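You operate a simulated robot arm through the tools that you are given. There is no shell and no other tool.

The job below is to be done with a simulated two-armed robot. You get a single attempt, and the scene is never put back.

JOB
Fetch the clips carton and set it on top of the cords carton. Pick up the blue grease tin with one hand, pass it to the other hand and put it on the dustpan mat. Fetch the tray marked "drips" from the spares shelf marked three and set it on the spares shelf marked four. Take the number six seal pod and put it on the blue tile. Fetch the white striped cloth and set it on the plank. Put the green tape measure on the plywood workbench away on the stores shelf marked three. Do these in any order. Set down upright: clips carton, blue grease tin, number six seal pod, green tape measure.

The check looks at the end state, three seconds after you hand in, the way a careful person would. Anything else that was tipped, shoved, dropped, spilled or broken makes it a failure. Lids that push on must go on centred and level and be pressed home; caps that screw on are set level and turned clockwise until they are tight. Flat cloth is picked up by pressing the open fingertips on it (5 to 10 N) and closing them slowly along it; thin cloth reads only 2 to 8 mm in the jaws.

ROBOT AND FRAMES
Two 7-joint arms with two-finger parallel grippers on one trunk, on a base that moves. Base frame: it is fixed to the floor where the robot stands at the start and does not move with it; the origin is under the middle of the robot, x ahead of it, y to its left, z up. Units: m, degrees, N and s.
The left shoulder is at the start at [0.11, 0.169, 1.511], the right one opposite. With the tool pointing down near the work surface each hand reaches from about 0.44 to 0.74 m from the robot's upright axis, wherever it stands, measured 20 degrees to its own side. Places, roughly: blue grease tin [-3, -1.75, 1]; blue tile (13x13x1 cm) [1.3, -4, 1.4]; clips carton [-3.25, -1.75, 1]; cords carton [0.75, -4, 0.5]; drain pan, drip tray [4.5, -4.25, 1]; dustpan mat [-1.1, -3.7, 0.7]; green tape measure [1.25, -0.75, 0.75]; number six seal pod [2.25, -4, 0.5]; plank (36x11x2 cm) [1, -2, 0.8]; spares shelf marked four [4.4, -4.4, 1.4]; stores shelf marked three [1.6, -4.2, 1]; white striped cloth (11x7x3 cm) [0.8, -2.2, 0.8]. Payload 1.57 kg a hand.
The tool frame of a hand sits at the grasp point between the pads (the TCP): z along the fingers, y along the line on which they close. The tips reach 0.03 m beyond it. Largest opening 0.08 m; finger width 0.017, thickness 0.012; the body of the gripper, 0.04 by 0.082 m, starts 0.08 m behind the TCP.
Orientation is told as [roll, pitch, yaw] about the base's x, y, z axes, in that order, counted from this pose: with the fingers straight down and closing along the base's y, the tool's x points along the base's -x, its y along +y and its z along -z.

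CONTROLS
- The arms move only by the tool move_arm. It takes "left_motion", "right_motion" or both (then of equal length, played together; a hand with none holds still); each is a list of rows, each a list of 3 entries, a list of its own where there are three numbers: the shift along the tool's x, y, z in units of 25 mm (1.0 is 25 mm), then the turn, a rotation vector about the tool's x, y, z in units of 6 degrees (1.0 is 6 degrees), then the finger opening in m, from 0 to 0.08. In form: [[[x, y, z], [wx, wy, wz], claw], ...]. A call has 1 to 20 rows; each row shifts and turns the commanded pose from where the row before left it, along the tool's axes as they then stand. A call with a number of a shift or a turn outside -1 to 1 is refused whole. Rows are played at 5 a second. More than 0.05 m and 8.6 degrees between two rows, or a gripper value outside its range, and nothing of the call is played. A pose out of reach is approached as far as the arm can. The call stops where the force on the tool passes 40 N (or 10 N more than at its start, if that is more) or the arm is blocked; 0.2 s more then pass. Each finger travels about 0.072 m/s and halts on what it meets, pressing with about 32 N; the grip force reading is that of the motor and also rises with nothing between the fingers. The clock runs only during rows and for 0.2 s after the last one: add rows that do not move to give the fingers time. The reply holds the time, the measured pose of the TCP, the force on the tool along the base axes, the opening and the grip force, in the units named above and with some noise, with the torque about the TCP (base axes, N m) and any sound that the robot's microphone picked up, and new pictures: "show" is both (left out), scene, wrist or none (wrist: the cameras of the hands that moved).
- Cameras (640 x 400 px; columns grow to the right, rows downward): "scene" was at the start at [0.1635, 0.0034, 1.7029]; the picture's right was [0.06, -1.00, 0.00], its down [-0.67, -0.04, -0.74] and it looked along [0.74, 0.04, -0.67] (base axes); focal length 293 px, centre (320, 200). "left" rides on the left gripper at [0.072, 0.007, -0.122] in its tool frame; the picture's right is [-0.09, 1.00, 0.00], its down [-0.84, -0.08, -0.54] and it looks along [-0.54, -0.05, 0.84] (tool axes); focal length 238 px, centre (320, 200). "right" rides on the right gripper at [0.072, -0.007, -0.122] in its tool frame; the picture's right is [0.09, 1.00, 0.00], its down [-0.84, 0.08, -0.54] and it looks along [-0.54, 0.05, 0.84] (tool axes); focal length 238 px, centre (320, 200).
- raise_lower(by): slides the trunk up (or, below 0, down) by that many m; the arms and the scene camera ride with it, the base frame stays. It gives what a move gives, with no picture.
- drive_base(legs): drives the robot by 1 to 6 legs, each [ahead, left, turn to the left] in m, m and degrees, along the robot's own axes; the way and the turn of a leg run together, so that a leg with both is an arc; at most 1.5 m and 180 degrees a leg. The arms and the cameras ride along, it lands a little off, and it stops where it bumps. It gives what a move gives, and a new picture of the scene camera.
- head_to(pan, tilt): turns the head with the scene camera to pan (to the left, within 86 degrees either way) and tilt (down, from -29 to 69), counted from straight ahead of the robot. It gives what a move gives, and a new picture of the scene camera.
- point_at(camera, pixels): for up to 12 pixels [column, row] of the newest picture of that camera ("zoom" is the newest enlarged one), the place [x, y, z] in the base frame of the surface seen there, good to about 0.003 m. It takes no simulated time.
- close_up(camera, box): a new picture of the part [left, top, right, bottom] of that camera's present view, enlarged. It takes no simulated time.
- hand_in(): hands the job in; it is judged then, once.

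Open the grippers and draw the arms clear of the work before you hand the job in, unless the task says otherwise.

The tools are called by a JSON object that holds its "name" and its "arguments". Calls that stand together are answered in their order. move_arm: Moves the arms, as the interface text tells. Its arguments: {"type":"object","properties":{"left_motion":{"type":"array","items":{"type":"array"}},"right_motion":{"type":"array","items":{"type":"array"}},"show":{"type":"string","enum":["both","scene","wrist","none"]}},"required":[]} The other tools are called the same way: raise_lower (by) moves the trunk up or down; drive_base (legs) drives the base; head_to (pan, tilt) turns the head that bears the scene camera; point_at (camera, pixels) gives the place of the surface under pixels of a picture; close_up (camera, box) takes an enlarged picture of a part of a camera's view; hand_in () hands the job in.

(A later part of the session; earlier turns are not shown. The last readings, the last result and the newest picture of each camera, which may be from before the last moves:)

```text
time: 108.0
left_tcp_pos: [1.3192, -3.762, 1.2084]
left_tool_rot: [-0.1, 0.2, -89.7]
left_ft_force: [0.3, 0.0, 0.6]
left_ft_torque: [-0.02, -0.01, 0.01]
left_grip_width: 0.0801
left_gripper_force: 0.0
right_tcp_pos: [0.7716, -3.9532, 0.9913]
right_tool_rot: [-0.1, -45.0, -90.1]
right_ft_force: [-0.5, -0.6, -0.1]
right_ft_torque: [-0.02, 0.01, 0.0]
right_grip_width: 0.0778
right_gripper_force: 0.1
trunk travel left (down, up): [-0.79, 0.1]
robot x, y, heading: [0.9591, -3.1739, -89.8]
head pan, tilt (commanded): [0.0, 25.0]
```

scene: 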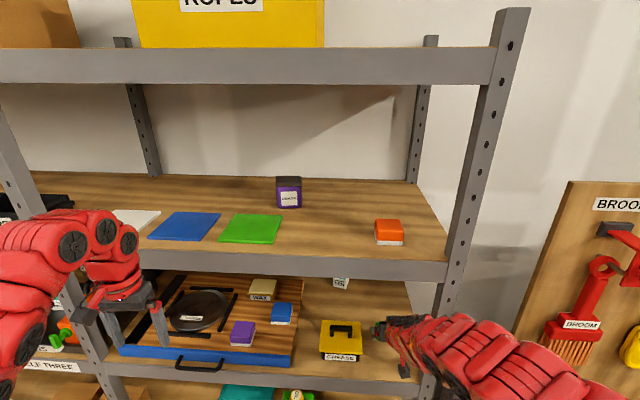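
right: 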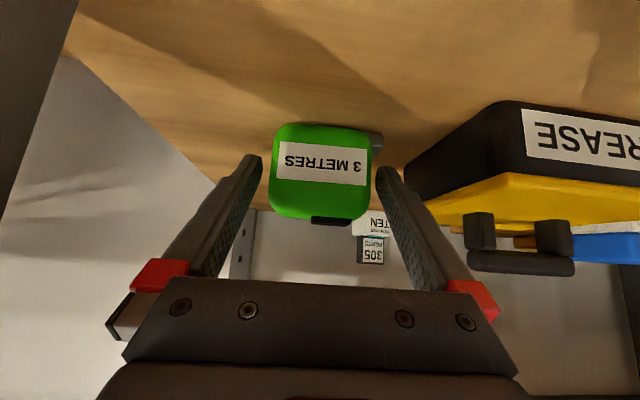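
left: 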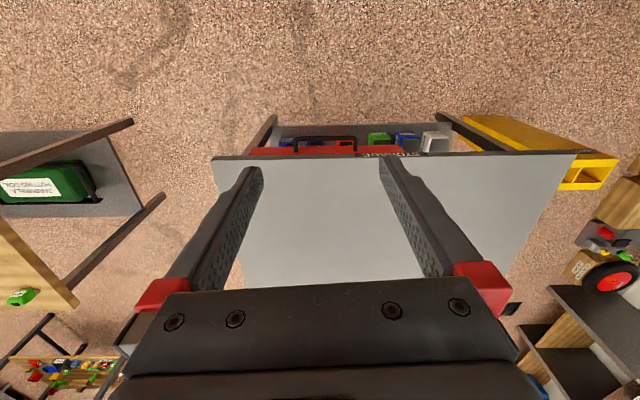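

The tape stands upright on shelf three, free of the fingers. I withdraw along the tool axis.

{"name": "move_arm", "arguments": {"right_motion": [[[0, 0, -0.6], [0, 0, 0], 0.078], [[0, 0, -0.8], [0, 0, 0], 0.078], [[0, 0, -0.8], [0, 0, 0], 0.078], [[0, 0, -0.8], [0, 0, 0], 0.078], [[0, 0, 0], [0, 0, 0], 0.078]], "show": "both"}}

```text
time: 109.2
left_tcp_pos: [1.32, -3.7613, 1.2083]
left_tool_rot: [-0.1, 0.1, -89.7]
left_ft_force: [-0.1, 0.1, -1.6]
left_ft_torque: [0.04, 0.05, -0.01]
left_grip_width: 0.0802
left_gripper_force: 0.0
right_tcp_pos: [0.7705, -3.9548, 0.9919]
right_tool_rot: [-0.2, -44.9, -90.0]
right_ft_force: [0.0, 0.3, -0.2]
right_ft_torque: [0.02, 0.05, -0.01]
right_grip_width: 0.078
right_gripper_force: 0.1
right hand out of reach, approached as far as the arm can: row 1, 2, 3, 4
trunk travel left (down, up): [-0.79, 0.1]
robot x, y, heading: [0.9627, -3.1781, -90.0]
head pan, tilt (commanded): [0.0, 25.0]
```

scene: 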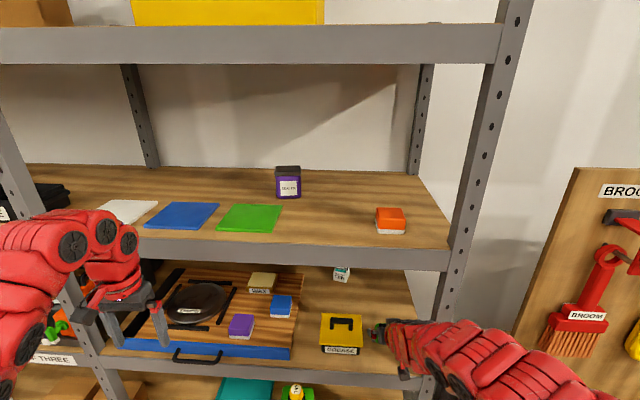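
right: 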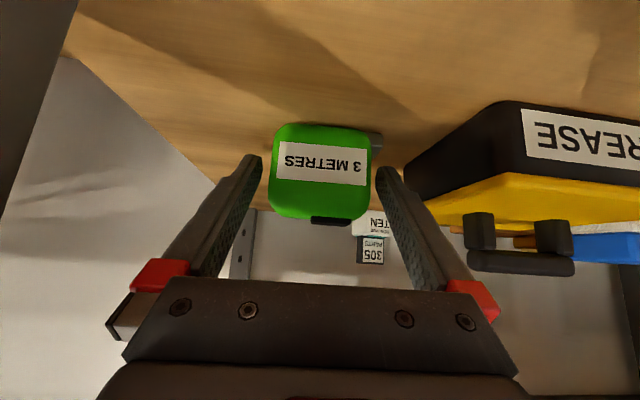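

The arm can't retract in this configuration, so I use the trunk to lift the open fingers 4.5 cm above the tape, then drive straight back.

{"name": "raise_lower", "arguments": {"by": 0.045}}

{"name": "drive_base", "arguments": {"legs": [[-0.2, 0, 0]]}}

```text
time: 110.0
left_tcp_pos: [1.3191, -3.7612, 1.252]
left_tool_rot: [-0.1, 0.1, -89.7]
left_ft_force: [0.6, 0.9, 1.2]
left_ft_torque: [0.01, 0.02, 0.0]
left_grip_width: 0.0801
left_gripper_force: 0.1
right_tcp_pos: [0.7715, -3.9546, 1.0365]
right_tool_rot: [-0.2, -44.8, -90.0]
right_ft_force: [0.4, -0.4, 0.3]
right_ft_torque: [0.01, 0.03, 0.0]
right_grip_width: 0.0778
right_gripper_force: 0.1
trunk travel left (down, up): [-0.835, 0.055]
robot x, y, heading: [0.9627, -3.1779, -89.7]
head pan, tilt (commanded): [0.0, 25.0]
```

```text
time: 111.6
left_tcp_pos: [1.3189, -3.5651, 1.2522]
left_tool_rot: [0.0, 0.2, -89.7]
left_ft_force: [0.0, 0.1, 0.1]
left_ft_torque: [-0.01, 0.0, 0.0]
left_grip_width: 0.08
left_gripper_force: 0.0
right_tcp_pos: [0.771, -3.7562, 1.0363]
right_tool_rot: [-0.1, -44.7, -90.0]
right_ft_force: [0.2, 0.0, 0.1]
right_ft_torque: [-0.01, -0.03, 0.0]
right_grip_width: 0.0778
right_gripper_force: 0.0
trunk travel left (down, up): [-0.835, 0.055]
robot x, y, heading: [0.9603, -2.9764, -90.1]
head pan, tilt (commanded): [0.0, 25.0]
```

scene: 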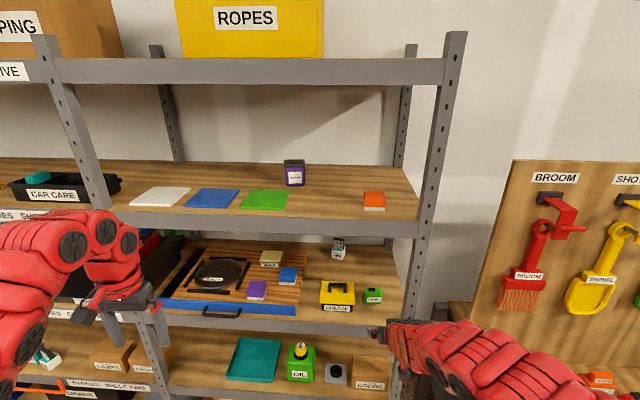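

The tape stands properly on shelf three at (373,296). Now I note the blue tile at (212,199) and the cords carton at (370,372), then strafe left toward the seal pods.

{"name": "point_at", "arguments": {"camera": "scene", "pixels": [[212, 198], [205, 189], [237, 190], [226, 207], [187, 206], [360, 375], [368, 360], [390, 370], [373, 296], [130, 221]]}}

{"name": "drive_base", "arguments": {"legs": [[0, 1.15, 0]]}}

{"name": "head_to", "arguments": {"pan": 0, "tilt": 35}}

```text
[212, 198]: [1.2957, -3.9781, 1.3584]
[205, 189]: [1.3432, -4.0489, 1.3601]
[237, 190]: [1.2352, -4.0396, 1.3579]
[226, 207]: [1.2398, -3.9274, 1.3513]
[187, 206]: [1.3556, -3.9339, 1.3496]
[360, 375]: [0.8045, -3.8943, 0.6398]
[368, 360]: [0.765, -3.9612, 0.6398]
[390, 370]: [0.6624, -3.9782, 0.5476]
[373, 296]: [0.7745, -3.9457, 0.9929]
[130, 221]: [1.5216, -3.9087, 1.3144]
```

```text
time: 117.5
left_tcp_pos: [2.4687, -3.5568, 1.2536]
left_tool_rot: [-0.1, 0.2, -89.6]
left_ft_force: [0.8, 0.4, -1.4]
left_ft_torque: [0.03, 0.03, -0.01]
left_grip_width: 0.0802
left_gripper_force: 0.1
right_tcp_pos: [1.921, -3.7501, 1.0372]
right_tool_rot: [-0.1, -44.9, -89.8]
right_ft_force: [-0.5, 0.5, -0.8]
right_ft_torque: [0.0, -0.01, -0.01]
right_grip_width: 0.0777
right_gripper_force: 0.0
trunk travel left (down, up): [-0.835, 0.055]
robot x, y, heading: [2.1074, -2.9726, -89.8]
head pan, tilt (commanded): [0.0, 25.0]
```

scene: 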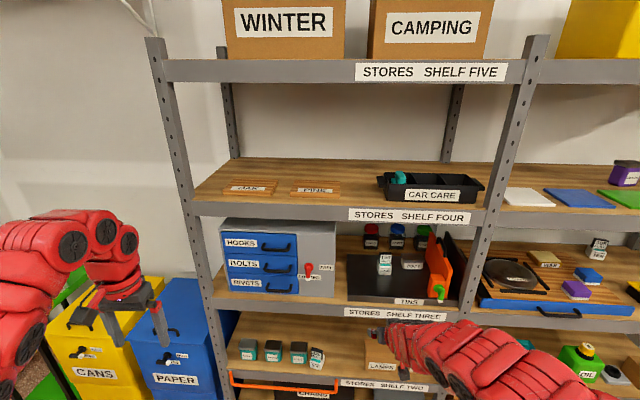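

```text
time: 118.2
left_tcp_pos: [2.4694, -3.5564, 1.2538]
left_tool_rot: [-0.1, 0.2, -89.6]
left_ft_force: [0.1, 1.0, 0.7]
left_ft_torque: [0.0, 0.0, -0.01]
left_grip_width: 0.0799
left_gripper_force: 0.0
right_tcp_pos: [1.9214, -3.7516, 1.0376]
right_tool_rot: [-0.1, -45.0, -89.9]
right_ft_force: [-0.4, 0.0, -0.3]
right_ft_torque: [0.0, 0.03, 0.0]
right_grip_width: 0.0781
right_gripper_force: 0.1
trunk travel left (down, up): [-0.835, 0.055]
robot x, y, heading: [2.1098, -2.9734, -89.5]
head pan, tilt (commanded): [0.0, 35.0]
```

scene: 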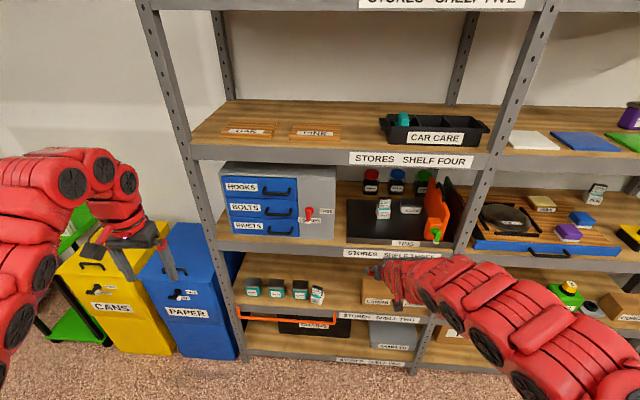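

Four pods stand on shelf two at (252–317, 290). I zoom in to read their numbers.

{"name": "close_up", "arguments": {"camera": "scene", "box": [235, 265, 335, 325]}}

{"name": "close_up", "arguments": {"camera": "scene", "box": [340, 170, 460, 245]}}

```text
6.40 times, centred on (285, 295) of scene
```

zoom: 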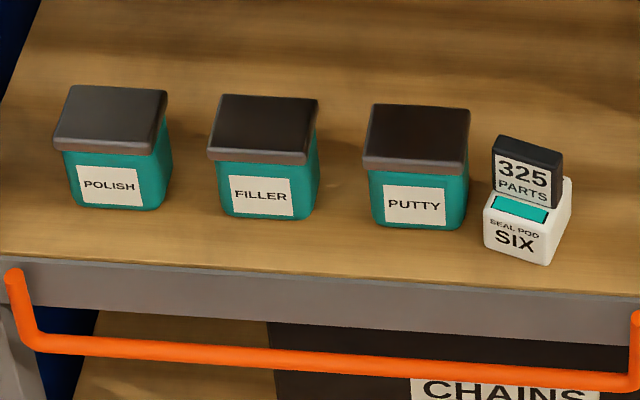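

```text
5.33 times, centred on (400, 208) of scene
```

zoom: 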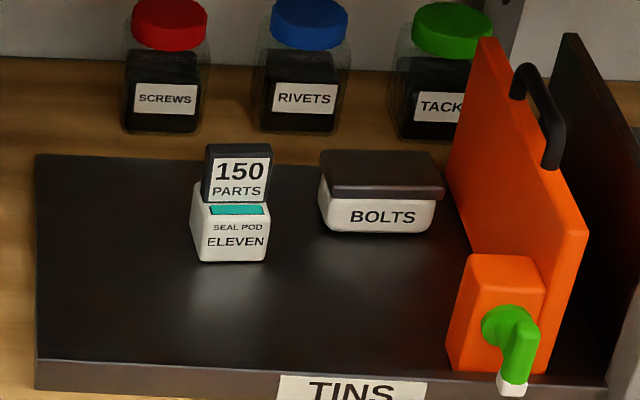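

SEAL POD SIX is the rightmost one at (317,294). I measure it and its neighbours.

{"name": "close_up", "arguments": {"camera": "scene", "box": [290, 275, 350, 315]}}

{"name": "point_at", "arguments": {"camera": "zoom", "pixels": [[225, 230], [345, 250], [280, 275], [240, 290], [320, 310], [375, 230], [270, 150], [340, 165], [320, 110], [160, 180], [350, 310], [300, 210]]}}

{"name": "point_at", "arguments": {"camera": "scene", "pixels": [[300, 305], [240, 310], [300, 319], [340, 300], [290, 340], [370, 300], [355, 290], [240, 215], [330, 250], [223, 270], [430, 310]]}}

```text
10.00 times, centred on (320, 295) of scene
```

zoom: 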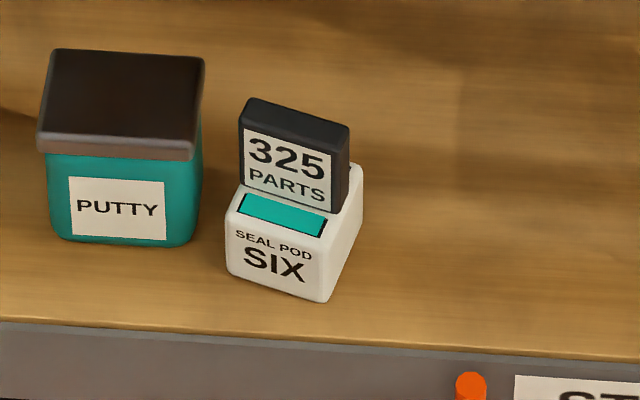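

```text
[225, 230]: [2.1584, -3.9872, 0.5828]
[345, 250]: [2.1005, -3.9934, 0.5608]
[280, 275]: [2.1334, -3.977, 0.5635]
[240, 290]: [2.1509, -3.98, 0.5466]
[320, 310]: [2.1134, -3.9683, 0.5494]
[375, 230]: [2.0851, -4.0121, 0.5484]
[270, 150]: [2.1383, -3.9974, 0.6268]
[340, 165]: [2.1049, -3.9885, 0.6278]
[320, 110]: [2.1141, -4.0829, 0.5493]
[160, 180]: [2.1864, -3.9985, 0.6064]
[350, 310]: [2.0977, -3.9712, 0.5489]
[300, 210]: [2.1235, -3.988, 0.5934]
```

```text
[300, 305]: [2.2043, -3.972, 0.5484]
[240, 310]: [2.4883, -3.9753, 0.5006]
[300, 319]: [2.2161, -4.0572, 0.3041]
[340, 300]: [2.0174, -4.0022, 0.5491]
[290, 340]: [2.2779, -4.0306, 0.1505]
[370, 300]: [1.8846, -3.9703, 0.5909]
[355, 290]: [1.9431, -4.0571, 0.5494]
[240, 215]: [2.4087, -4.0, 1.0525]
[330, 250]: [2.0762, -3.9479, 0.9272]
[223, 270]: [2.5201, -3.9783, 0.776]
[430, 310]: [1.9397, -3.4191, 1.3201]
```

Shelf two's surface is z≈0.549 and the pod's front is near (2.13, −3.975), close beside the PUTTY tub, so I need a close look. I shift the base left 0.2 m and lower the trunk so the right wrist camera sees the pod.

{"name": "drive_base", "arguments": {"legs": [[0, 0.2, 0]]}}

{"name": "raise_lower", "arguments": {"by": -0.36}}

{"name": "move_arm", "arguments": {"right_motion": [[[0, 0, 0], [0, 0, 0], 0.078]], "show": "both"}}

```text
time: 119.8
left_tcp_pos: [2.6673, -3.5562, 1.2539]
left_tool_rot: [0.1, 0.2, -89.7]
left_ft_force: [-0.5, -0.3, 0.2]
left_ft_torque: [0.01, -0.02, 0.02]
left_grip_width: 0.0801
left_gripper_force: 0.0
right_tcp_pos: [2.1201, -3.7503, 1.0365]
right_tool_rot: [0.0, -44.9, -89.9]
right_ft_force: [-0.9, -0.6, -0.5]
right_ft_torque: [-0.02, -0.03, 0.03]
right_grip_width: 0.0779
right_gripper_force: 0.1
trunk travel left (down, up): [-0.835, 0.055]
robot x, y, heading: [2.306, -2.9705, -89.9]
head pan, tilt (commanded): [0.0, 35.0]
```

scene: 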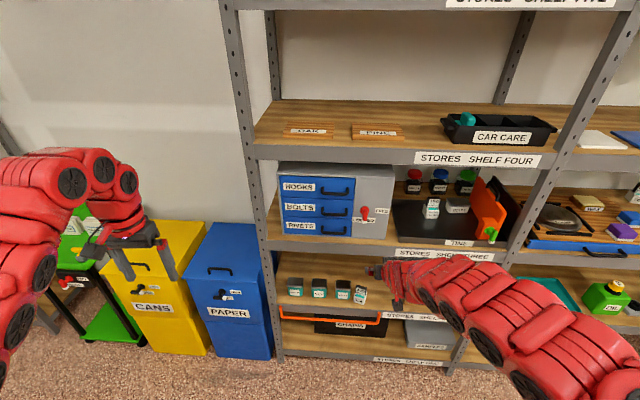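

```text
time: 123.3
left_tcp_pos: [2.6701, -3.5565, 0.8933]
left_tool_rot: [-0.1, 0.2, -89.7]
left_ft_force: [0.2, 0.2, -1.1]
left_ft_torque: [0.01, 0.02, -0.03]
left_grip_width: 0.08
left_gripper_force: 0.0
right_tcp_pos: [2.1216, -3.7494, 0.6777]
right_tool_rot: [-0.1, -44.9, -89.9]
right_ft_force: [0.2, -0.3, -0.4]
right_ft_torque: [0.01, 0.0, 0.01]
right_grip_width: 0.0779
right_gripper_force: 0.1
trunk travel left (down, up): [-0.475, 0.415]
robot x, y, heading: [2.3105, -2.9675, -89.8]
head pan, tilt (commanded): [0.0, 35.0]
```

```text
time: 123.7
left_tcp_pos: [2.6679, -3.5571, 0.8933]
left_tool_rot: [-0.1, 0.2, -89.6]
left_ft_force: [0.1, -0.4, 0.5]
left_ft_torque: [0.05, 0.02, 0.0]
left_grip_width: 0.0798
left_gripper_force: 0.0
right_tcp_pos: [2.1218, -3.7497, 0.6772]
right_tool_rot: [-0.1, -45.0, -89.9]
right_ft_force: [1.1, -0.1, -1.3]
right_ft_torque: [0.04, 0.01, -0.03]
right_grip_width: 0.078
right_gripper_force: 0.1
trunk travel left (down, up): [-0.475, 0.415]
robot x, y, heading: [2.3092, -2.9707, -89.5]
head pan, tilt (commanded): [0.0, 35.0]
```

scene: 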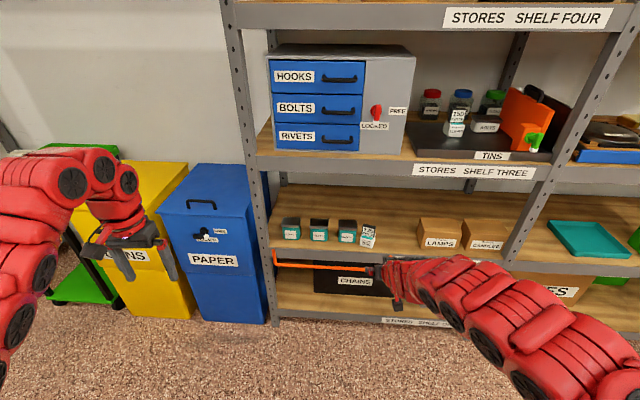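
right: 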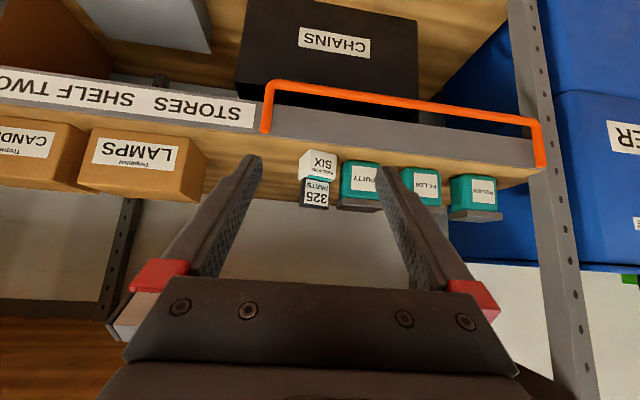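

The wrist camera sees the pod at (317,170) with PUTTY beside it. I zoom and measure the gap.

{"name": "close_up", "arguments": {"camera": "right", "box": [280, 140, 400, 220]}}

{"name": "point_at", "arguments": {"camera": "zoom", "pixels": [[105, 80], [185, 60], [300, 75], [310, 130], [305, 200], [335, 130], [345, 190], [320, 290], [120, 200], [200, 260], [120, 330], [300, 330]]}}

```text
5.00 times, centred on (340, 180) of right
```

zoom: 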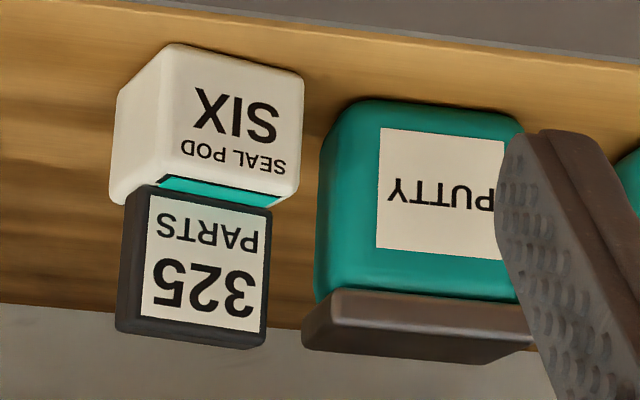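

```text
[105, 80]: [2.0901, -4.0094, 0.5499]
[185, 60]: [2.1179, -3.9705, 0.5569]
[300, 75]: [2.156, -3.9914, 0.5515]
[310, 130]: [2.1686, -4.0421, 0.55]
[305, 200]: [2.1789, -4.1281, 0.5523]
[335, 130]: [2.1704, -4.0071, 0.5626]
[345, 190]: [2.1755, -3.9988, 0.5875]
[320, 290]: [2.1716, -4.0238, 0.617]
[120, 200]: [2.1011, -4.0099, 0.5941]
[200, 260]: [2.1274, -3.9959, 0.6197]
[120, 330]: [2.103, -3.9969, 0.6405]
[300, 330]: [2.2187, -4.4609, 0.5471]
```

The pod is yawed about −21°, with its left side ~1.5 cm from PUTTY. I rotate the right tool by −21° about the vertical so its fingers align with the pod's sides.

{"name": "move_arm", "arguments": {"right_motion": [[[0, 0, 0], [0.62, 0, 0.62], 0.06], [[0, 0, 0], [0.62, 0, 0.62], 0.06], [[0, 0, 0], [0.62, 0, 0.62], 0.06], [[0, 0, 0], [0.62, 0, 0.62], 0.06], [[0, 0, 0], [0, 0, 0], 0.06]], "show": "wrist"}}

```text
time: 124.9
left_tcp_pos: [2.6692, -3.5555, 0.8932]
left_tool_rot: [-0.1, 0.3, -89.7]
left_ft_force: [-0.5, -1.0, 0.8]
left_ft_torque: [-0.03, -0.01, -0.01]
left_grip_width: 0.08
left_gripper_force: 0.1
right_tcp_pos: [2.1213, -3.7491, 0.6779]
right_tool_rot: [-0.2, -44.9, -110.9]
right_ft_force: [-0.1, 0.6, -1.2]
right_ft_torque: [0.0, -0.04, -0.02]
right_grip_width: 0.0604
right_gripper_force: 0.0
trunk travel left (down, up): [-0.475, 0.415]
robot x, y, heading: [2.3108, -2.9673, -89.8]
head pan, tilt (commanded): [0.0, 35.0]
```

right: 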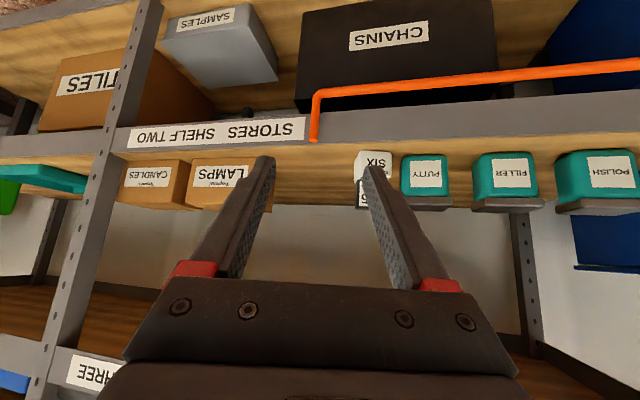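

Rotation reached (−110.9°). I drive 0.15 m ahead and 0.035 m left to bring the hand in front of the pod for another look.

{"name": "drive_base", "arguments": {"legs": [[0.14, 0.045, 0]]}}

{"name": "move_arm", "arguments": {"right_motion": [[[0, 0, 0], [0, 0, 0], 0.06]], "show": "wrist"}}

{"name": "close_up", "arguments": {"camera": "right", "box": [250, 90, 410, 200]}}

```text
time: 126.3
left_tcp_pos: [2.7153, -3.6981, 0.892]
left_tool_rot: [-0.1, 0.2, -89.7]
left_ft_force: [0.4, 0.0, -0.5]
left_ft_torque: [-0.02, 0.07, -0.03]
left_grip_width: 0.0799
left_gripper_force: 0.1
right_tcp_pos: [2.1673, -3.8907, 0.6768]
right_tool_rot: [-0.2, -44.8, -110.8]
right_ft_force: [0.5, 0.3, -0.6]
right_ft_torque: [-0.02, -0.03, -0.03]
right_grip_width: 0.0602
right_gripper_force: 0.1
trunk travel left (down, up): [-0.475, 0.415]
robot x, y, heading: [2.3538, -3.1129, -89.9]
head pan, tilt (commanded): [0.0, 35.0]
```

scene: 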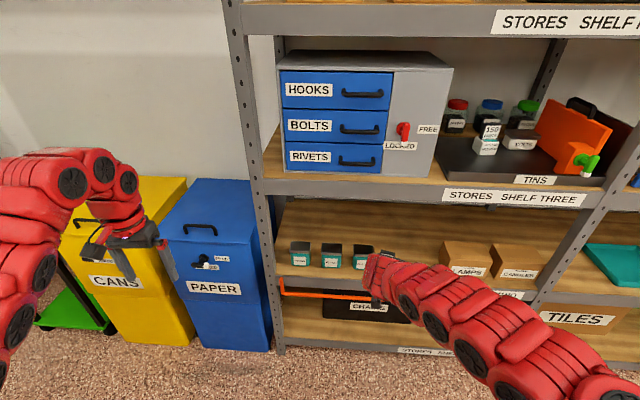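

```text
time: 126.7
left_tcp_pos: [2.7139, -3.6982, 0.8924]
left_tool_rot: [0.0, 0.2, -89.7]
left_ft_force: [-0.5, 0.0, 0.1]
left_ft_torque: [-0.02, -0.04, -0.03]
left_grip_width: 0.0798
left_gripper_force: 0.1
right_tcp_pos: [2.1663, -3.8901, 0.6767]
right_tool_rot: [-0.1, -44.9, -111.0]
right_ft_force: [-0.1, 0.4, -0.7]
right_ft_torque: [-0.02, -0.02, -0.01]
right_grip_width: 0.0599
right_gripper_force: 0.2
trunk travel left (down, up): [-0.475, 0.415]
robot x, y, heading: [2.3543, -3.111, -89.9]
head pan, tilt (commanded): [0.0, 35.0]
```

right: 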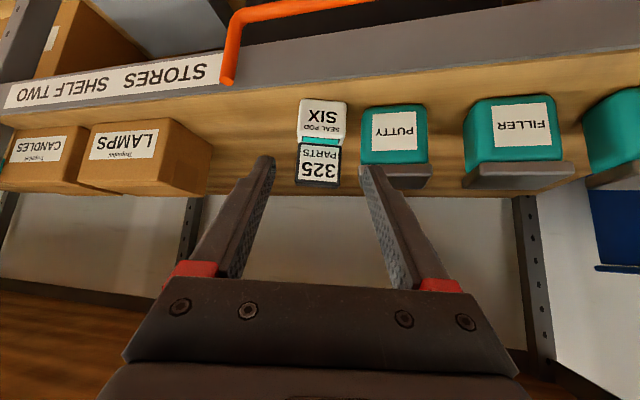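

```text
3.64 times, centred on (330, 145) of right
```

zoom: 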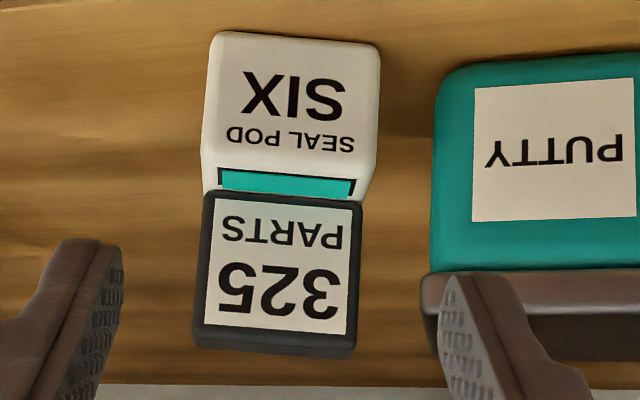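

The pod now appears square to the hand. I measure its edges and PUTTY's nearest edge from here.

{"name": "point_at", "arguments": {"camera": "zoom", "pixels": [[216, 60], [372, 70], [208, 150], [372, 160], [290, 110], [445, 100], [438, 180], [440, 240], [425, 290], [430, 320], [205, 300], [352, 300]]}}

```text
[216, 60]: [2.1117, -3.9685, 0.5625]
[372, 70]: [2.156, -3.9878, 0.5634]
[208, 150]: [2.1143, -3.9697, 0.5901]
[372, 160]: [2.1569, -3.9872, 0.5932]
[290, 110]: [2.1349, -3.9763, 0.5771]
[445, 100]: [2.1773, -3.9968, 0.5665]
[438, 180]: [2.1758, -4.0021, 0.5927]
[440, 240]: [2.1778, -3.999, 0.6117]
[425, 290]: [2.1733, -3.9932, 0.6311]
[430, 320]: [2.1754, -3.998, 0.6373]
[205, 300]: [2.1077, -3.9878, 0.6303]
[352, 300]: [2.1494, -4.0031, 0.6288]
```

The pod is about 4.9 cm wide with an 18 mm gap to PUTTY's lid, so an opening of 0.057 m fits. I hover the hand over the pod with the base (ahead 0.11, right 0.041), fingertips still above its top.

{"name": "drive_base", "arguments": {"legs": [[0.108, -0.041, 0]]}}

{"name": "move_arm", "arguments": {"right_motion": [[[0, 0, 0], [0, 0, 0], 0.06]], "show": "wrist"}}

{"name": "close_up", "arguments": {"camera": "right", "box": [230, 40, 430, 190]}}

```text
time: 127.9
left_tcp_pos: [2.676, -3.8042, 0.8932]
left_tool_rot: [-0.1, 0.2, -89.6]
left_ft_force: [-0.1, -0.4, -1.0]
left_ft_torque: [0.05, -0.03, 0.02]
left_grip_width: 0.0802
left_gripper_force: 0.0
right_tcp_pos: [2.1273, -3.9979, 0.6767]
right_tool_rot: [-0.3, -44.9, -110.8]
right_ft_force: [-0.1, -0.2, -1.4]
right_ft_torque: [0.02, 0.01, 0.03]
right_grip_width: 0.0601
right_gripper_force: 0.1
trunk travel left (down, up): [-0.475, 0.415]
robot x, y, heading: [2.3157, -3.2194, -89.5]
head pan, tilt (commanded): [0.0, 35.0]
```

scene: 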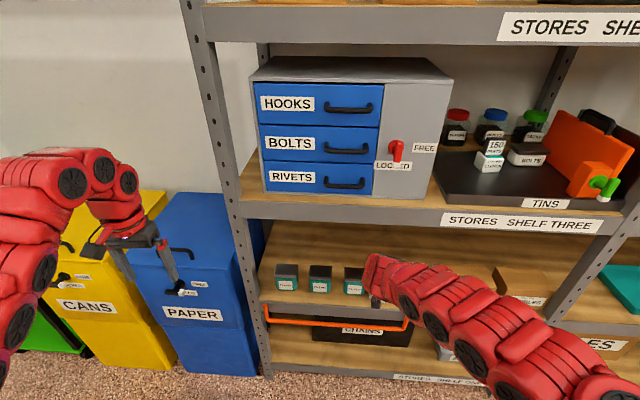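

```text
time: 128.3
left_tcp_pos: [2.6744, -3.8045, 0.8929]
left_tool_rot: [-0.1, 0.2, -89.6]
left_ft_force: [-0.9, 0.1, -0.4]
left_ft_torque: [-0.01, -0.03, -0.02]
left_grip_width: 0.0799
left_gripper_force: 0.0
right_tcp_pos: [2.127, -3.9971, 0.6785]
right_tool_rot: [-0.1, -44.9, -111.0]
right_ft_force: [-0.7, 0.3, 0.2]
right_ft_torque: [0.02, -0.01, -0.01]
right_grip_width: 0.06
right_gripper_force: 0.0
trunk travel left (down, up): [-0.475, 0.415]
robot x, y, heading: [2.3155, -3.2192, -89.7]
head pan, tilt (commanded): [0.0, 35.0]
```

right: 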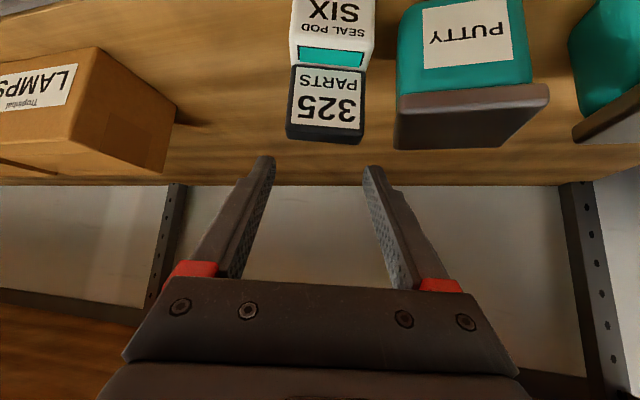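

```text
2.67 times, centred on (330, 115) of right
```

zoom: 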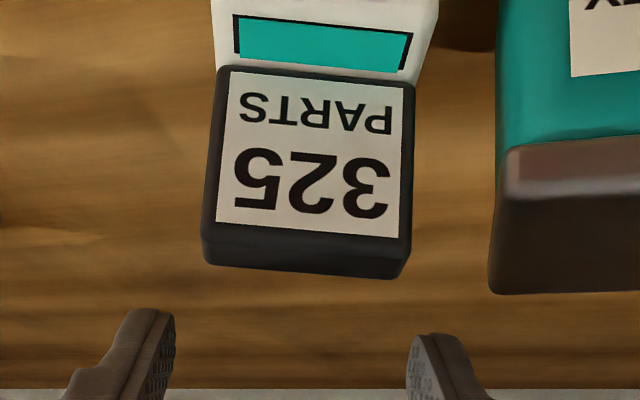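

Now hovering. I re-measure plate and PUTTY edges from this view to correct the lateral offset.

{"name": "point_at", "arguments": {"camera": "zoom", "pixels": [[208, 150], [410, 150], [205, 235], [405, 255], [490, 230], [500, 120], [435, 40], [215, 40], [310, 150], [300, 265]]}}

```text
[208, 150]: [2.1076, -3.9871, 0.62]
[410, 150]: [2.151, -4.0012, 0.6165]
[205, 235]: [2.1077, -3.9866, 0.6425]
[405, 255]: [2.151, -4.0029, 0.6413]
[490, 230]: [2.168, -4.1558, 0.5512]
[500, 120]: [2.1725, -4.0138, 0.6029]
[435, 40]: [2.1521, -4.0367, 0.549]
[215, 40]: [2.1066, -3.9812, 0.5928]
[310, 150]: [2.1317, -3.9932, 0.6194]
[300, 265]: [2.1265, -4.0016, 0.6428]
```

Hand is centred within ~1 mm. I narrow the opening to 0.056 and lower with the trunk in two steps.

{"name": "move_arm", "arguments": {"right_motion": [[[0, 0.02, 0], [0, 0, 0], 0.056], [[0, 0, 0], [0, 0, 0], 0.056]], "show": "none"}}

{"name": "raise_lower", "arguments": {"by": -0.05}}

{"name": "close_up", "arguments": {"camera": "right", "box": [230, 40, 430, 190]}}

```text
time: 128.9
left_tcp_pos: [2.6742, -3.8042, 0.8927]
left_tool_rot: [-0.1, 0.2, -89.8]
left_ft_force: [-0.3, -0.4, -0.9]
left_ft_torque: [-0.01, -0.01, 0.0]
left_grip_width: 0.0802
left_gripper_force: 0.0
right_tcp_pos: [2.128, -3.997, 0.6782]
right_tool_rot: [-0.2, -44.9, -110.9]
right_ft_force: [0.0, 0.0, 0.0]
right_ft_torque: [0.0, -0.03, -0.02]
right_grip_width: 0.0559
right_gripper_force: 0.1
trunk travel left (down, up): [-0.475, 0.415]
robot x, y, heading: [2.3172, -3.2186, -89.7]
head pan, tilt (commanded): [0.0, 35.0]
```

```text
time: 129.9
left_tcp_pos: [2.6758, -3.8032, 0.8439]
left_tool_rot: [-0.2, 0.1, -89.6]
left_ft_force: [-0.5, -0.1, 0.2]
left_ft_torque: [-0.04, 0.01, 0.0]
left_grip_width: 0.0799
left_gripper_force: 0.1
right_tcp_pos: [2.1267, -4.0004, 0.6367]
right_tool_rot: [0.4, -45.9, -111.2]
right_ft_force: [-0.7, -0.8, 17.8]
right_ft_torque: [-0.06, -0.8, -0.01]
right_grip_width: 0.0555
right_gripper_force: 0.1
trunk travel left (down, up): [-0.425, 0.465]
robot x, y, heading: [2.3142, -3.2213, -89.7]
head pan, tilt (commanded): [0.0, 35.0]
stopped: the force on the tool passed its limit at 43 N (the readings are from after the stop); the commanded pose is now the measured one
```

```text
2.67 times, centred on (330, 115) of right
```

zoom: 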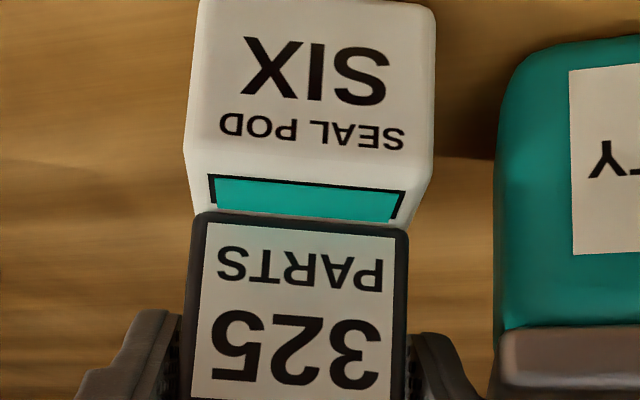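

The trunk stopped: an upward force with torque shows the outer finger touched PUTTY's lid corner on the way down. I raise back up and check nothing moved.

{"name": "raise_lower", "arguments": {"by": 0.045}}

{"name": "close_up", "arguments": {"camera": "right", "box": [230, 0, 550, 190]}}

```text
time: 130.8
left_tcp_pos: [2.6749, -3.8035, 0.8891]
left_tool_rot: [0.0, 0.2, -89.8]
left_ft_force: [-0.4, -0.1, -0.5]
left_ft_torque: [0.0, 0.0, 0.03]
left_grip_width: 0.0798
left_gripper_force: 0.1
right_tcp_pos: [2.1276, -3.9998, 0.6757]
right_tool_rot: [0.1, -45.3, -111.1]
right_ft_force: [0.2, 0.9, 0.0]
right_ft_torque: [0.04, -0.02, 0.0]
right_grip_width: 0.0561
right_gripper_force: 0.1
trunk travel left (down, up): [-0.47, 0.42]
robot x, y, heading: [2.3131, -3.2216, -89.7]
head pan, tilt (commanded): [0.0, 35.0]
```

```text
2.00 times, centred on (390, 95) of right
```

zoom: 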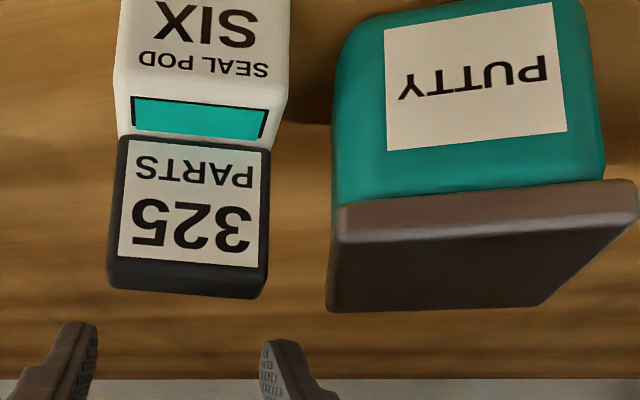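

Nothing has shifted. I back the base off 12 cm, then reposition the arm (higher and a bit further out relative to the trunk) so I can later approach diagonally along the tool axis, staying in front of the lid.

{"name": "drive_base", "arguments": {"legs": [[-0.13, 0, 0]]}}

{"name": "move_arm", "arguments": {"right_motion": [[[-0.814, 0, -0.35], [0, 0.01, 0], 0.056], [[-0.814, 0, -0.35], [0, 0.01, 0], 0.056], [[-0.814, 0, -0.35], [0, 0.01, 0], 0.056], [[-0.814, 0, -0.35], [0, 0.01, 0], 0.056], [[-0.814, 0, -0.35], [0, 0.01, 0], 0.056], [[0, 0, 0], [0, 0, 0], 0.056]], "show": "wrist"}}

```text
time: 132.0
left_tcp_pos: [2.6735, -3.6735, 0.8882]
left_tool_rot: [-0.1, 0.1, -89.7]
left_ft_force: [-0.2, 0.3, 0.2]
left_ft_torque: [-0.01, -0.02, 0.0]
left_grip_width: 0.0801
left_gripper_force: 0.1
right_tcp_pos: [2.1267, -3.8716, 0.6776]
right_tool_rot: [0.0, -45.4, -111.1]
right_ft_force: [-0.2, -0.5, -1.2]
right_ft_torque: [-0.03, -0.01, -0.01]
right_grip_width: 0.0559
right_gripper_force: 0.1
trunk travel left (down, up): [-0.47, 0.42]
robot x, y, heading: [2.3156, -3.0881, -89.8]
head pan, tilt (commanded): [0.0, 35.0]
```

scene: 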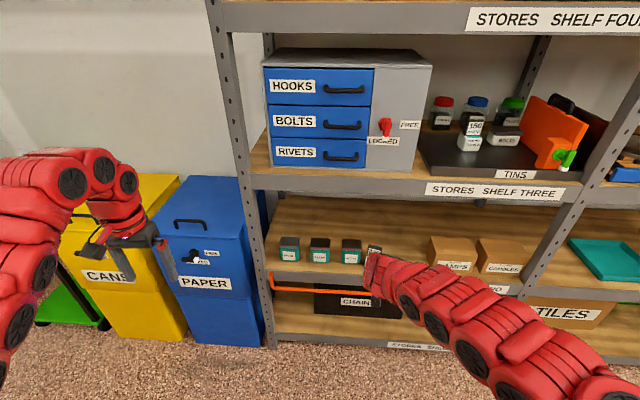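

```text
time: 133.4
left_tcp_pos: [2.6739, -3.6755, 0.8887]
left_tool_rot: [0.0, 0.2, -89.7]
left_ft_force: [0.3, -0.2, 0.1]
left_ft_torque: [0.02, 0.02, 0.01]
left_grip_width: 0.0799
left_gripper_force: 0.1
right_tcp_pos: [2.112, -3.9086, 0.7803]
right_tool_rot: [0.2, -45.1, -111.0]
right_ft_force: [0.0, -0.6, 0.5]
right_ft_torque: [-0.01, 0.0, 0.03]
right_grip_width: 0.0557
right_gripper_force: 0.0
trunk travel left (down, up): [-0.47, 0.42]
robot x, y, heading: [2.3147, -3.0886, -89.8]
head pan, tilt (commanded): [0.0, 35.0]
```

right: 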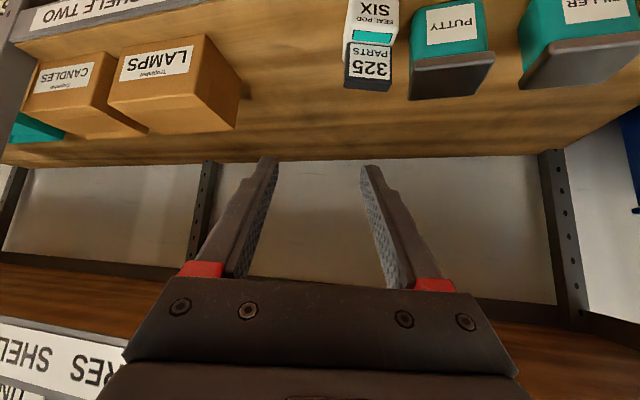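

I lower the trunk 0.14 m and shift the base (ahead 0.035, left 0.034) to the diagonal start point in front of the pod.

{"name": "raise_lower", "arguments": {"by": -0.14}}

{"name": "drive_base", "arguments": {"legs": [[0.03, 0.034, 0]]}}

{"name": "close_up", "arguments": {"camera": "right", "box": [230, 60, 430, 185]}}

```text
time: 135.1
left_tcp_pos: [2.6749, -3.6758, 0.75]
left_tool_rot: [-0.2, 0.2, -89.7]
left_ft_force: [-0.2, 0.6, -0.5]
left_ft_torque: [-0.01, -0.02, -0.03]
left_grip_width: 0.0802
left_gripper_force: 0.1
right_tcp_pos: [2.1116, -3.9093, 0.6407]
right_tool_rot: [0.1, -45.1, -111.1]
right_ft_force: [0.2, -0.2, 0.0]
right_ft_torque: [0.01, -0.01, 0.0]
right_grip_width: 0.0558
right_gripper_force: 0.1
trunk travel left (down, up): [-0.33, 0.56]
robot x, y, heading: [2.3143, -3.0896, -89.7]
head pan, tilt (commanded): [0.0, 35.0]
```

```text
time: 136.0
left_tcp_pos: [2.7082, -3.7043, 0.7478]
left_tool_rot: [-0.2, 0.2, -89.6]
left_ft_force: [0.6, 0.4, 0.1]
left_ft_torque: [0.01, 0.02, 0.02]
left_grip_width: 0.0798
left_gripper_force: 0.0
right_tcp_pos: [2.1459, -3.9401, 0.639]
right_tool_rot: [0.1, -45.1, -110.9]
right_ft_force: [1.5, 0.0, -0.3]
right_ft_torque: [0.04, 0.01, -0.02]
right_grip_width: 0.056
right_gripper_force: 0.1
trunk travel left (down, up): [-0.33, 0.56]
robot x, y, heading: [2.3471, -3.1211, -89.8]
head pan, tilt (commanded): [0.0, 35.0]
```

scene: 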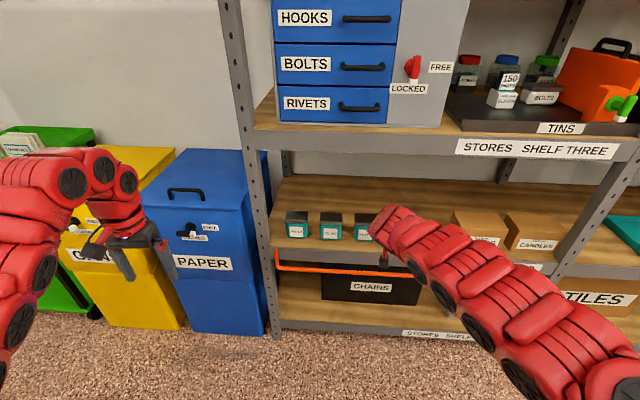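

```text
3.20 times, centred on (330, 122) of right
```

zoom: 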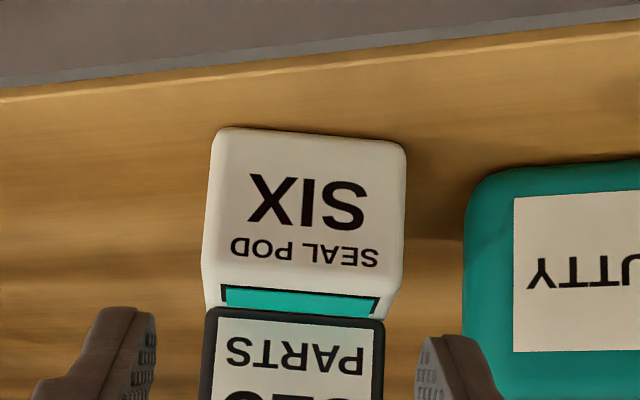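

I measure the pod's front corners again to compute the remaining offset.

{"name": "point_at", "arguments": {"camera": "zoom", "pixels": [[215, 170], [402, 180], [208, 260], [400, 270], [305, 220], [470, 230], [465, 320], [212, 340], [380, 350]]}}

```text
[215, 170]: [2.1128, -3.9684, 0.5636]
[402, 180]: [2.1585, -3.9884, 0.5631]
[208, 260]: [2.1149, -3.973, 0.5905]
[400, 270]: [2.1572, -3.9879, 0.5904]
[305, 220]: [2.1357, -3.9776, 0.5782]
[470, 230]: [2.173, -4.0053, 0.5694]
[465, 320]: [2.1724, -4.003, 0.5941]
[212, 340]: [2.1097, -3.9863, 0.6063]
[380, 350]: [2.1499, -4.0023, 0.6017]
```

The hand needs 4 mm lateral correction, then 84 mm along its axis. I do the correction and advance.

{"name": "move_arm", "arguments": {"right_motion": [[[-0.19, 0.15, 0], [0, 0, 0], 0.056], [[0, 0, 0.7], [0, 0, 0], 0.056], [[0, 0, 0.7], [0, 0, 0], 0.056], [[0, 0, 0.5], [0, 0, 0], 0.056], [[0, 0, 0], [0, 0, 0], 0.056]], "show": "wrist"}}

{"name": "close_up", "arguments": {"camera": "right", "box": [230, 90, 430, 215]}}

```text
time: 137.2
left_tcp_pos: [2.7095, -3.7047, 0.7486]
left_tool_rot: [-0.1, 0.2, -89.6]
left_ft_force: [0.2, -0.4, 0.0]
left_ft_torque: [-0.02, 0.01, -0.01]
left_grip_width: 0.0801
left_gripper_force: 0.0
right_tcp_pos: [2.1363, -3.9751, 0.6087]
right_tool_rot: [0.0, -45.2, -111.1]
right_ft_force: [-0.4, -0.3, -0.6]
right_ft_torque: [0.02, 0.02, -0.03]
right_grip_width: 0.0561
right_gripper_force: 0.0
trunk travel left (down, up): [-0.33, 0.56]
robot x, y, heading: [2.3498, -3.1225, -89.7]
head pan, tilt (commanded): [0.0, 35.0]
```

right: 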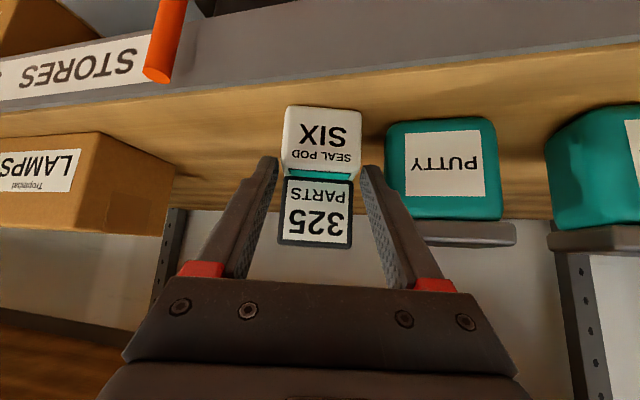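

```text
3.20 times, centred on (330, 152) of right
```

zoom: 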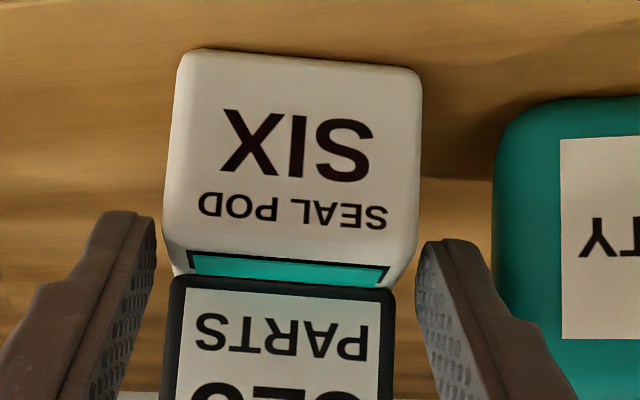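

Fingers straddle the pod with clearance on both sides. I advance the last 37 mm in small steps.

{"name": "move_arm", "arguments": {"right_motion": [[[0, 0, 0.4], [0, 0, 0], 0.056], [[0, 0, 0.4], [0, 0, 0], 0.056], [[0, 0, 0.4], [0, 0, 0], 0.056], [[0, 0, 0.2], [0, 0, 0], 0.056], [[0, 0, 0], [0, 0, 0], 0.056]], "show": "wrist"}}

{"name": "close_up", "arguments": {"camera": "right", "box": [230, 90, 430, 215]}}

```text
time: 138.4
left_tcp_pos: [2.7089, -3.7052, 0.7485]
left_tool_rot: [-0.1, 0.2, -89.6]
left_ft_force: [-0.2, 0.6, 0.1]
left_ft_torque: [0.01, 0.01, 0.03]
left_grip_width: 0.0798
left_gripper_force: 0.0
right_tcp_pos: [2.1274, -3.9983, 0.5835]
right_tool_rot: [0.0, -45.1, -111.0]
right_ft_force: [-0.2, 0.2, 1.1]
right_ft_torque: [0.01, -0.03, -0.02]
right_grip_width: 0.0556
right_gripper_force: 0.1
trunk travel left (down, up): [-0.33, 0.56]
robot x, y, heading: [2.3489, -3.1192, -89.9]
head pan, tilt (commanded): [0.0, 35.0]
```

right: 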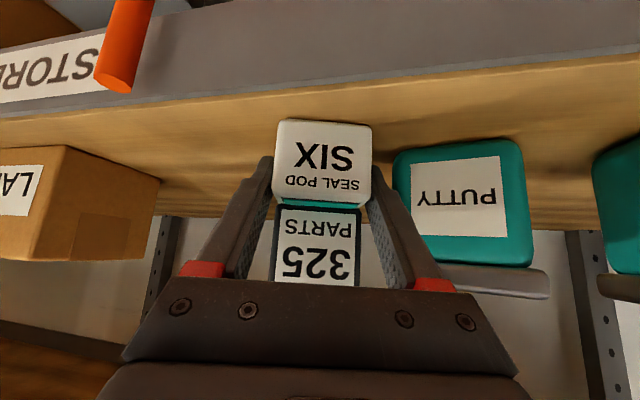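

```text
3.20 times, centred on (330, 152) of right
```

zoom: 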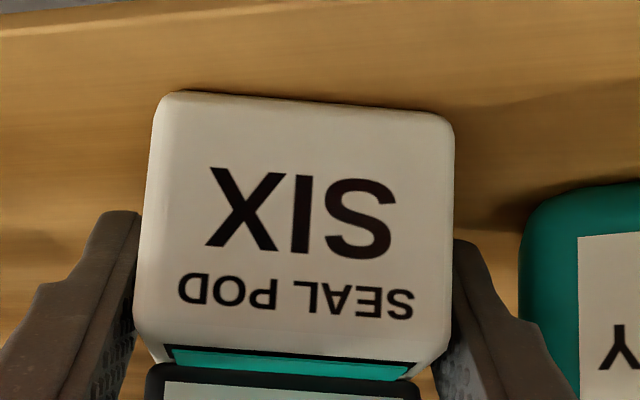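

The fingers flank the pod body without contact. I close slowly.

{"name": "move_arm", "arguments": {"right_motion": [[[0, 0, 0], [0, 0, 0], 0.052], [[0, 0, 0], [0, 0, 0], 0.049], [[0, 0, 0], [0, 0, 0], 0.046], [[0, 0, 0], [0, 0, 0], 0.042], [[0, 0, 0], [0, 0, 0], 0.036], [[0, 0, 0], [0, 0, 0], 0.036]], "show": "wrist"}}

```text
time: 139.8
left_tcp_pos: [2.7097, -3.7046, 0.7482]
left_tool_rot: [-0.2, 0.3, -89.5]
left_ft_force: [0.2, -1.0, -0.5]
left_ft_torque: [-0.01, -0.02, 0.01]
left_grip_width: 0.08
left_gripper_force: 0.0
right_tcp_pos: [2.1277, -3.9977, 0.5838]
right_tool_rot: [0.2, -45.1, -111.1]
right_ft_force: [0.8, 0.1, 0.5]
right_ft_torque: [-0.06, -0.02, 0.04]
right_grip_width: 0.0518
right_gripper_force: 31.7
trunk travel left (down, up): [-0.33, 0.56]
robot x, y, heading: [2.3494, -3.1195, -89.5]
head pan, tilt (commanded): [0.0, 35.0]
```

right: 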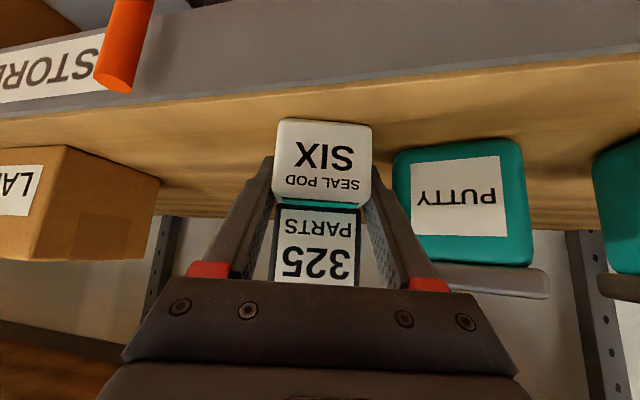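

Gripped at 0.0518 m. I retract back along the same diagonal path.

{"name": "move_arm", "arguments": {"right_motion": [[[0, 0, -0.4], [0, 0, 0], 0.036], [[0, 0, -0.6], [0, 0, 0], 0.036], [[0, 0, -0.6], [0, 0, 0], 0.036], [[0, 0, -0.6], [0, 0, 0], 0.036], [[0, 0, -0.6], [0, 0, 0], 0.036], [[0, 0, -0.6], [0, 0, 0], 0.036], [[0, 0, 0], [0, 0, 0], 0.036]], "show": "both"}}

```text
time: 141.4
left_tcp_pos: [2.708, -3.7055, 0.7478]
left_tool_rot: [-0.1, 0.2, -89.7]
left_ft_force: [0.4, 0.0, -0.6]
left_ft_torque: [-0.04, -0.02, 0.0]
left_grip_width: 0.0799
left_gripper_force: 0.1
right_tcp_pos: [2.1482, -3.9418, 0.6452]
right_tool_rot: [0.0, -45.1, -111.0]
right_ft_force: [0.9, -0.1, -1.4]
right_ft_torque: [0.01, -0.02, 0.04]
right_grip_width: 0.0515
right_gripper_force: 31.6
trunk travel left (down, up): [-0.33, 0.56]
robot x, y, heading: [2.3477, -3.121, -90.2]
head pan, tilt (commanded): [0.0, 35.0]
```

scene: 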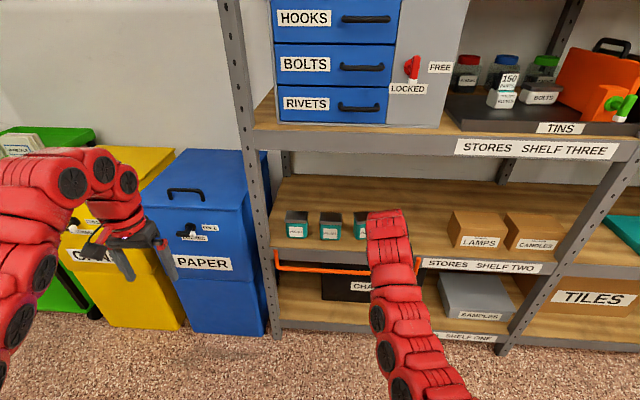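
right: 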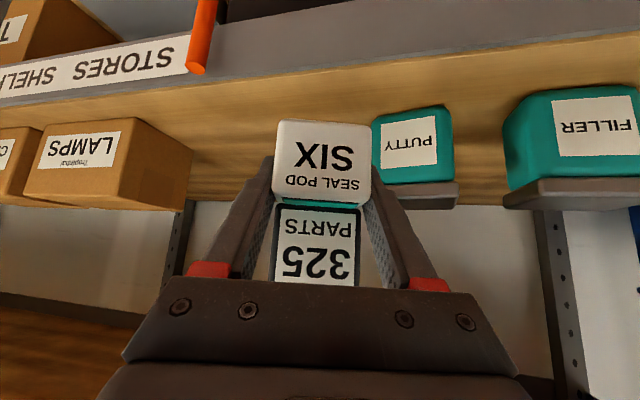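

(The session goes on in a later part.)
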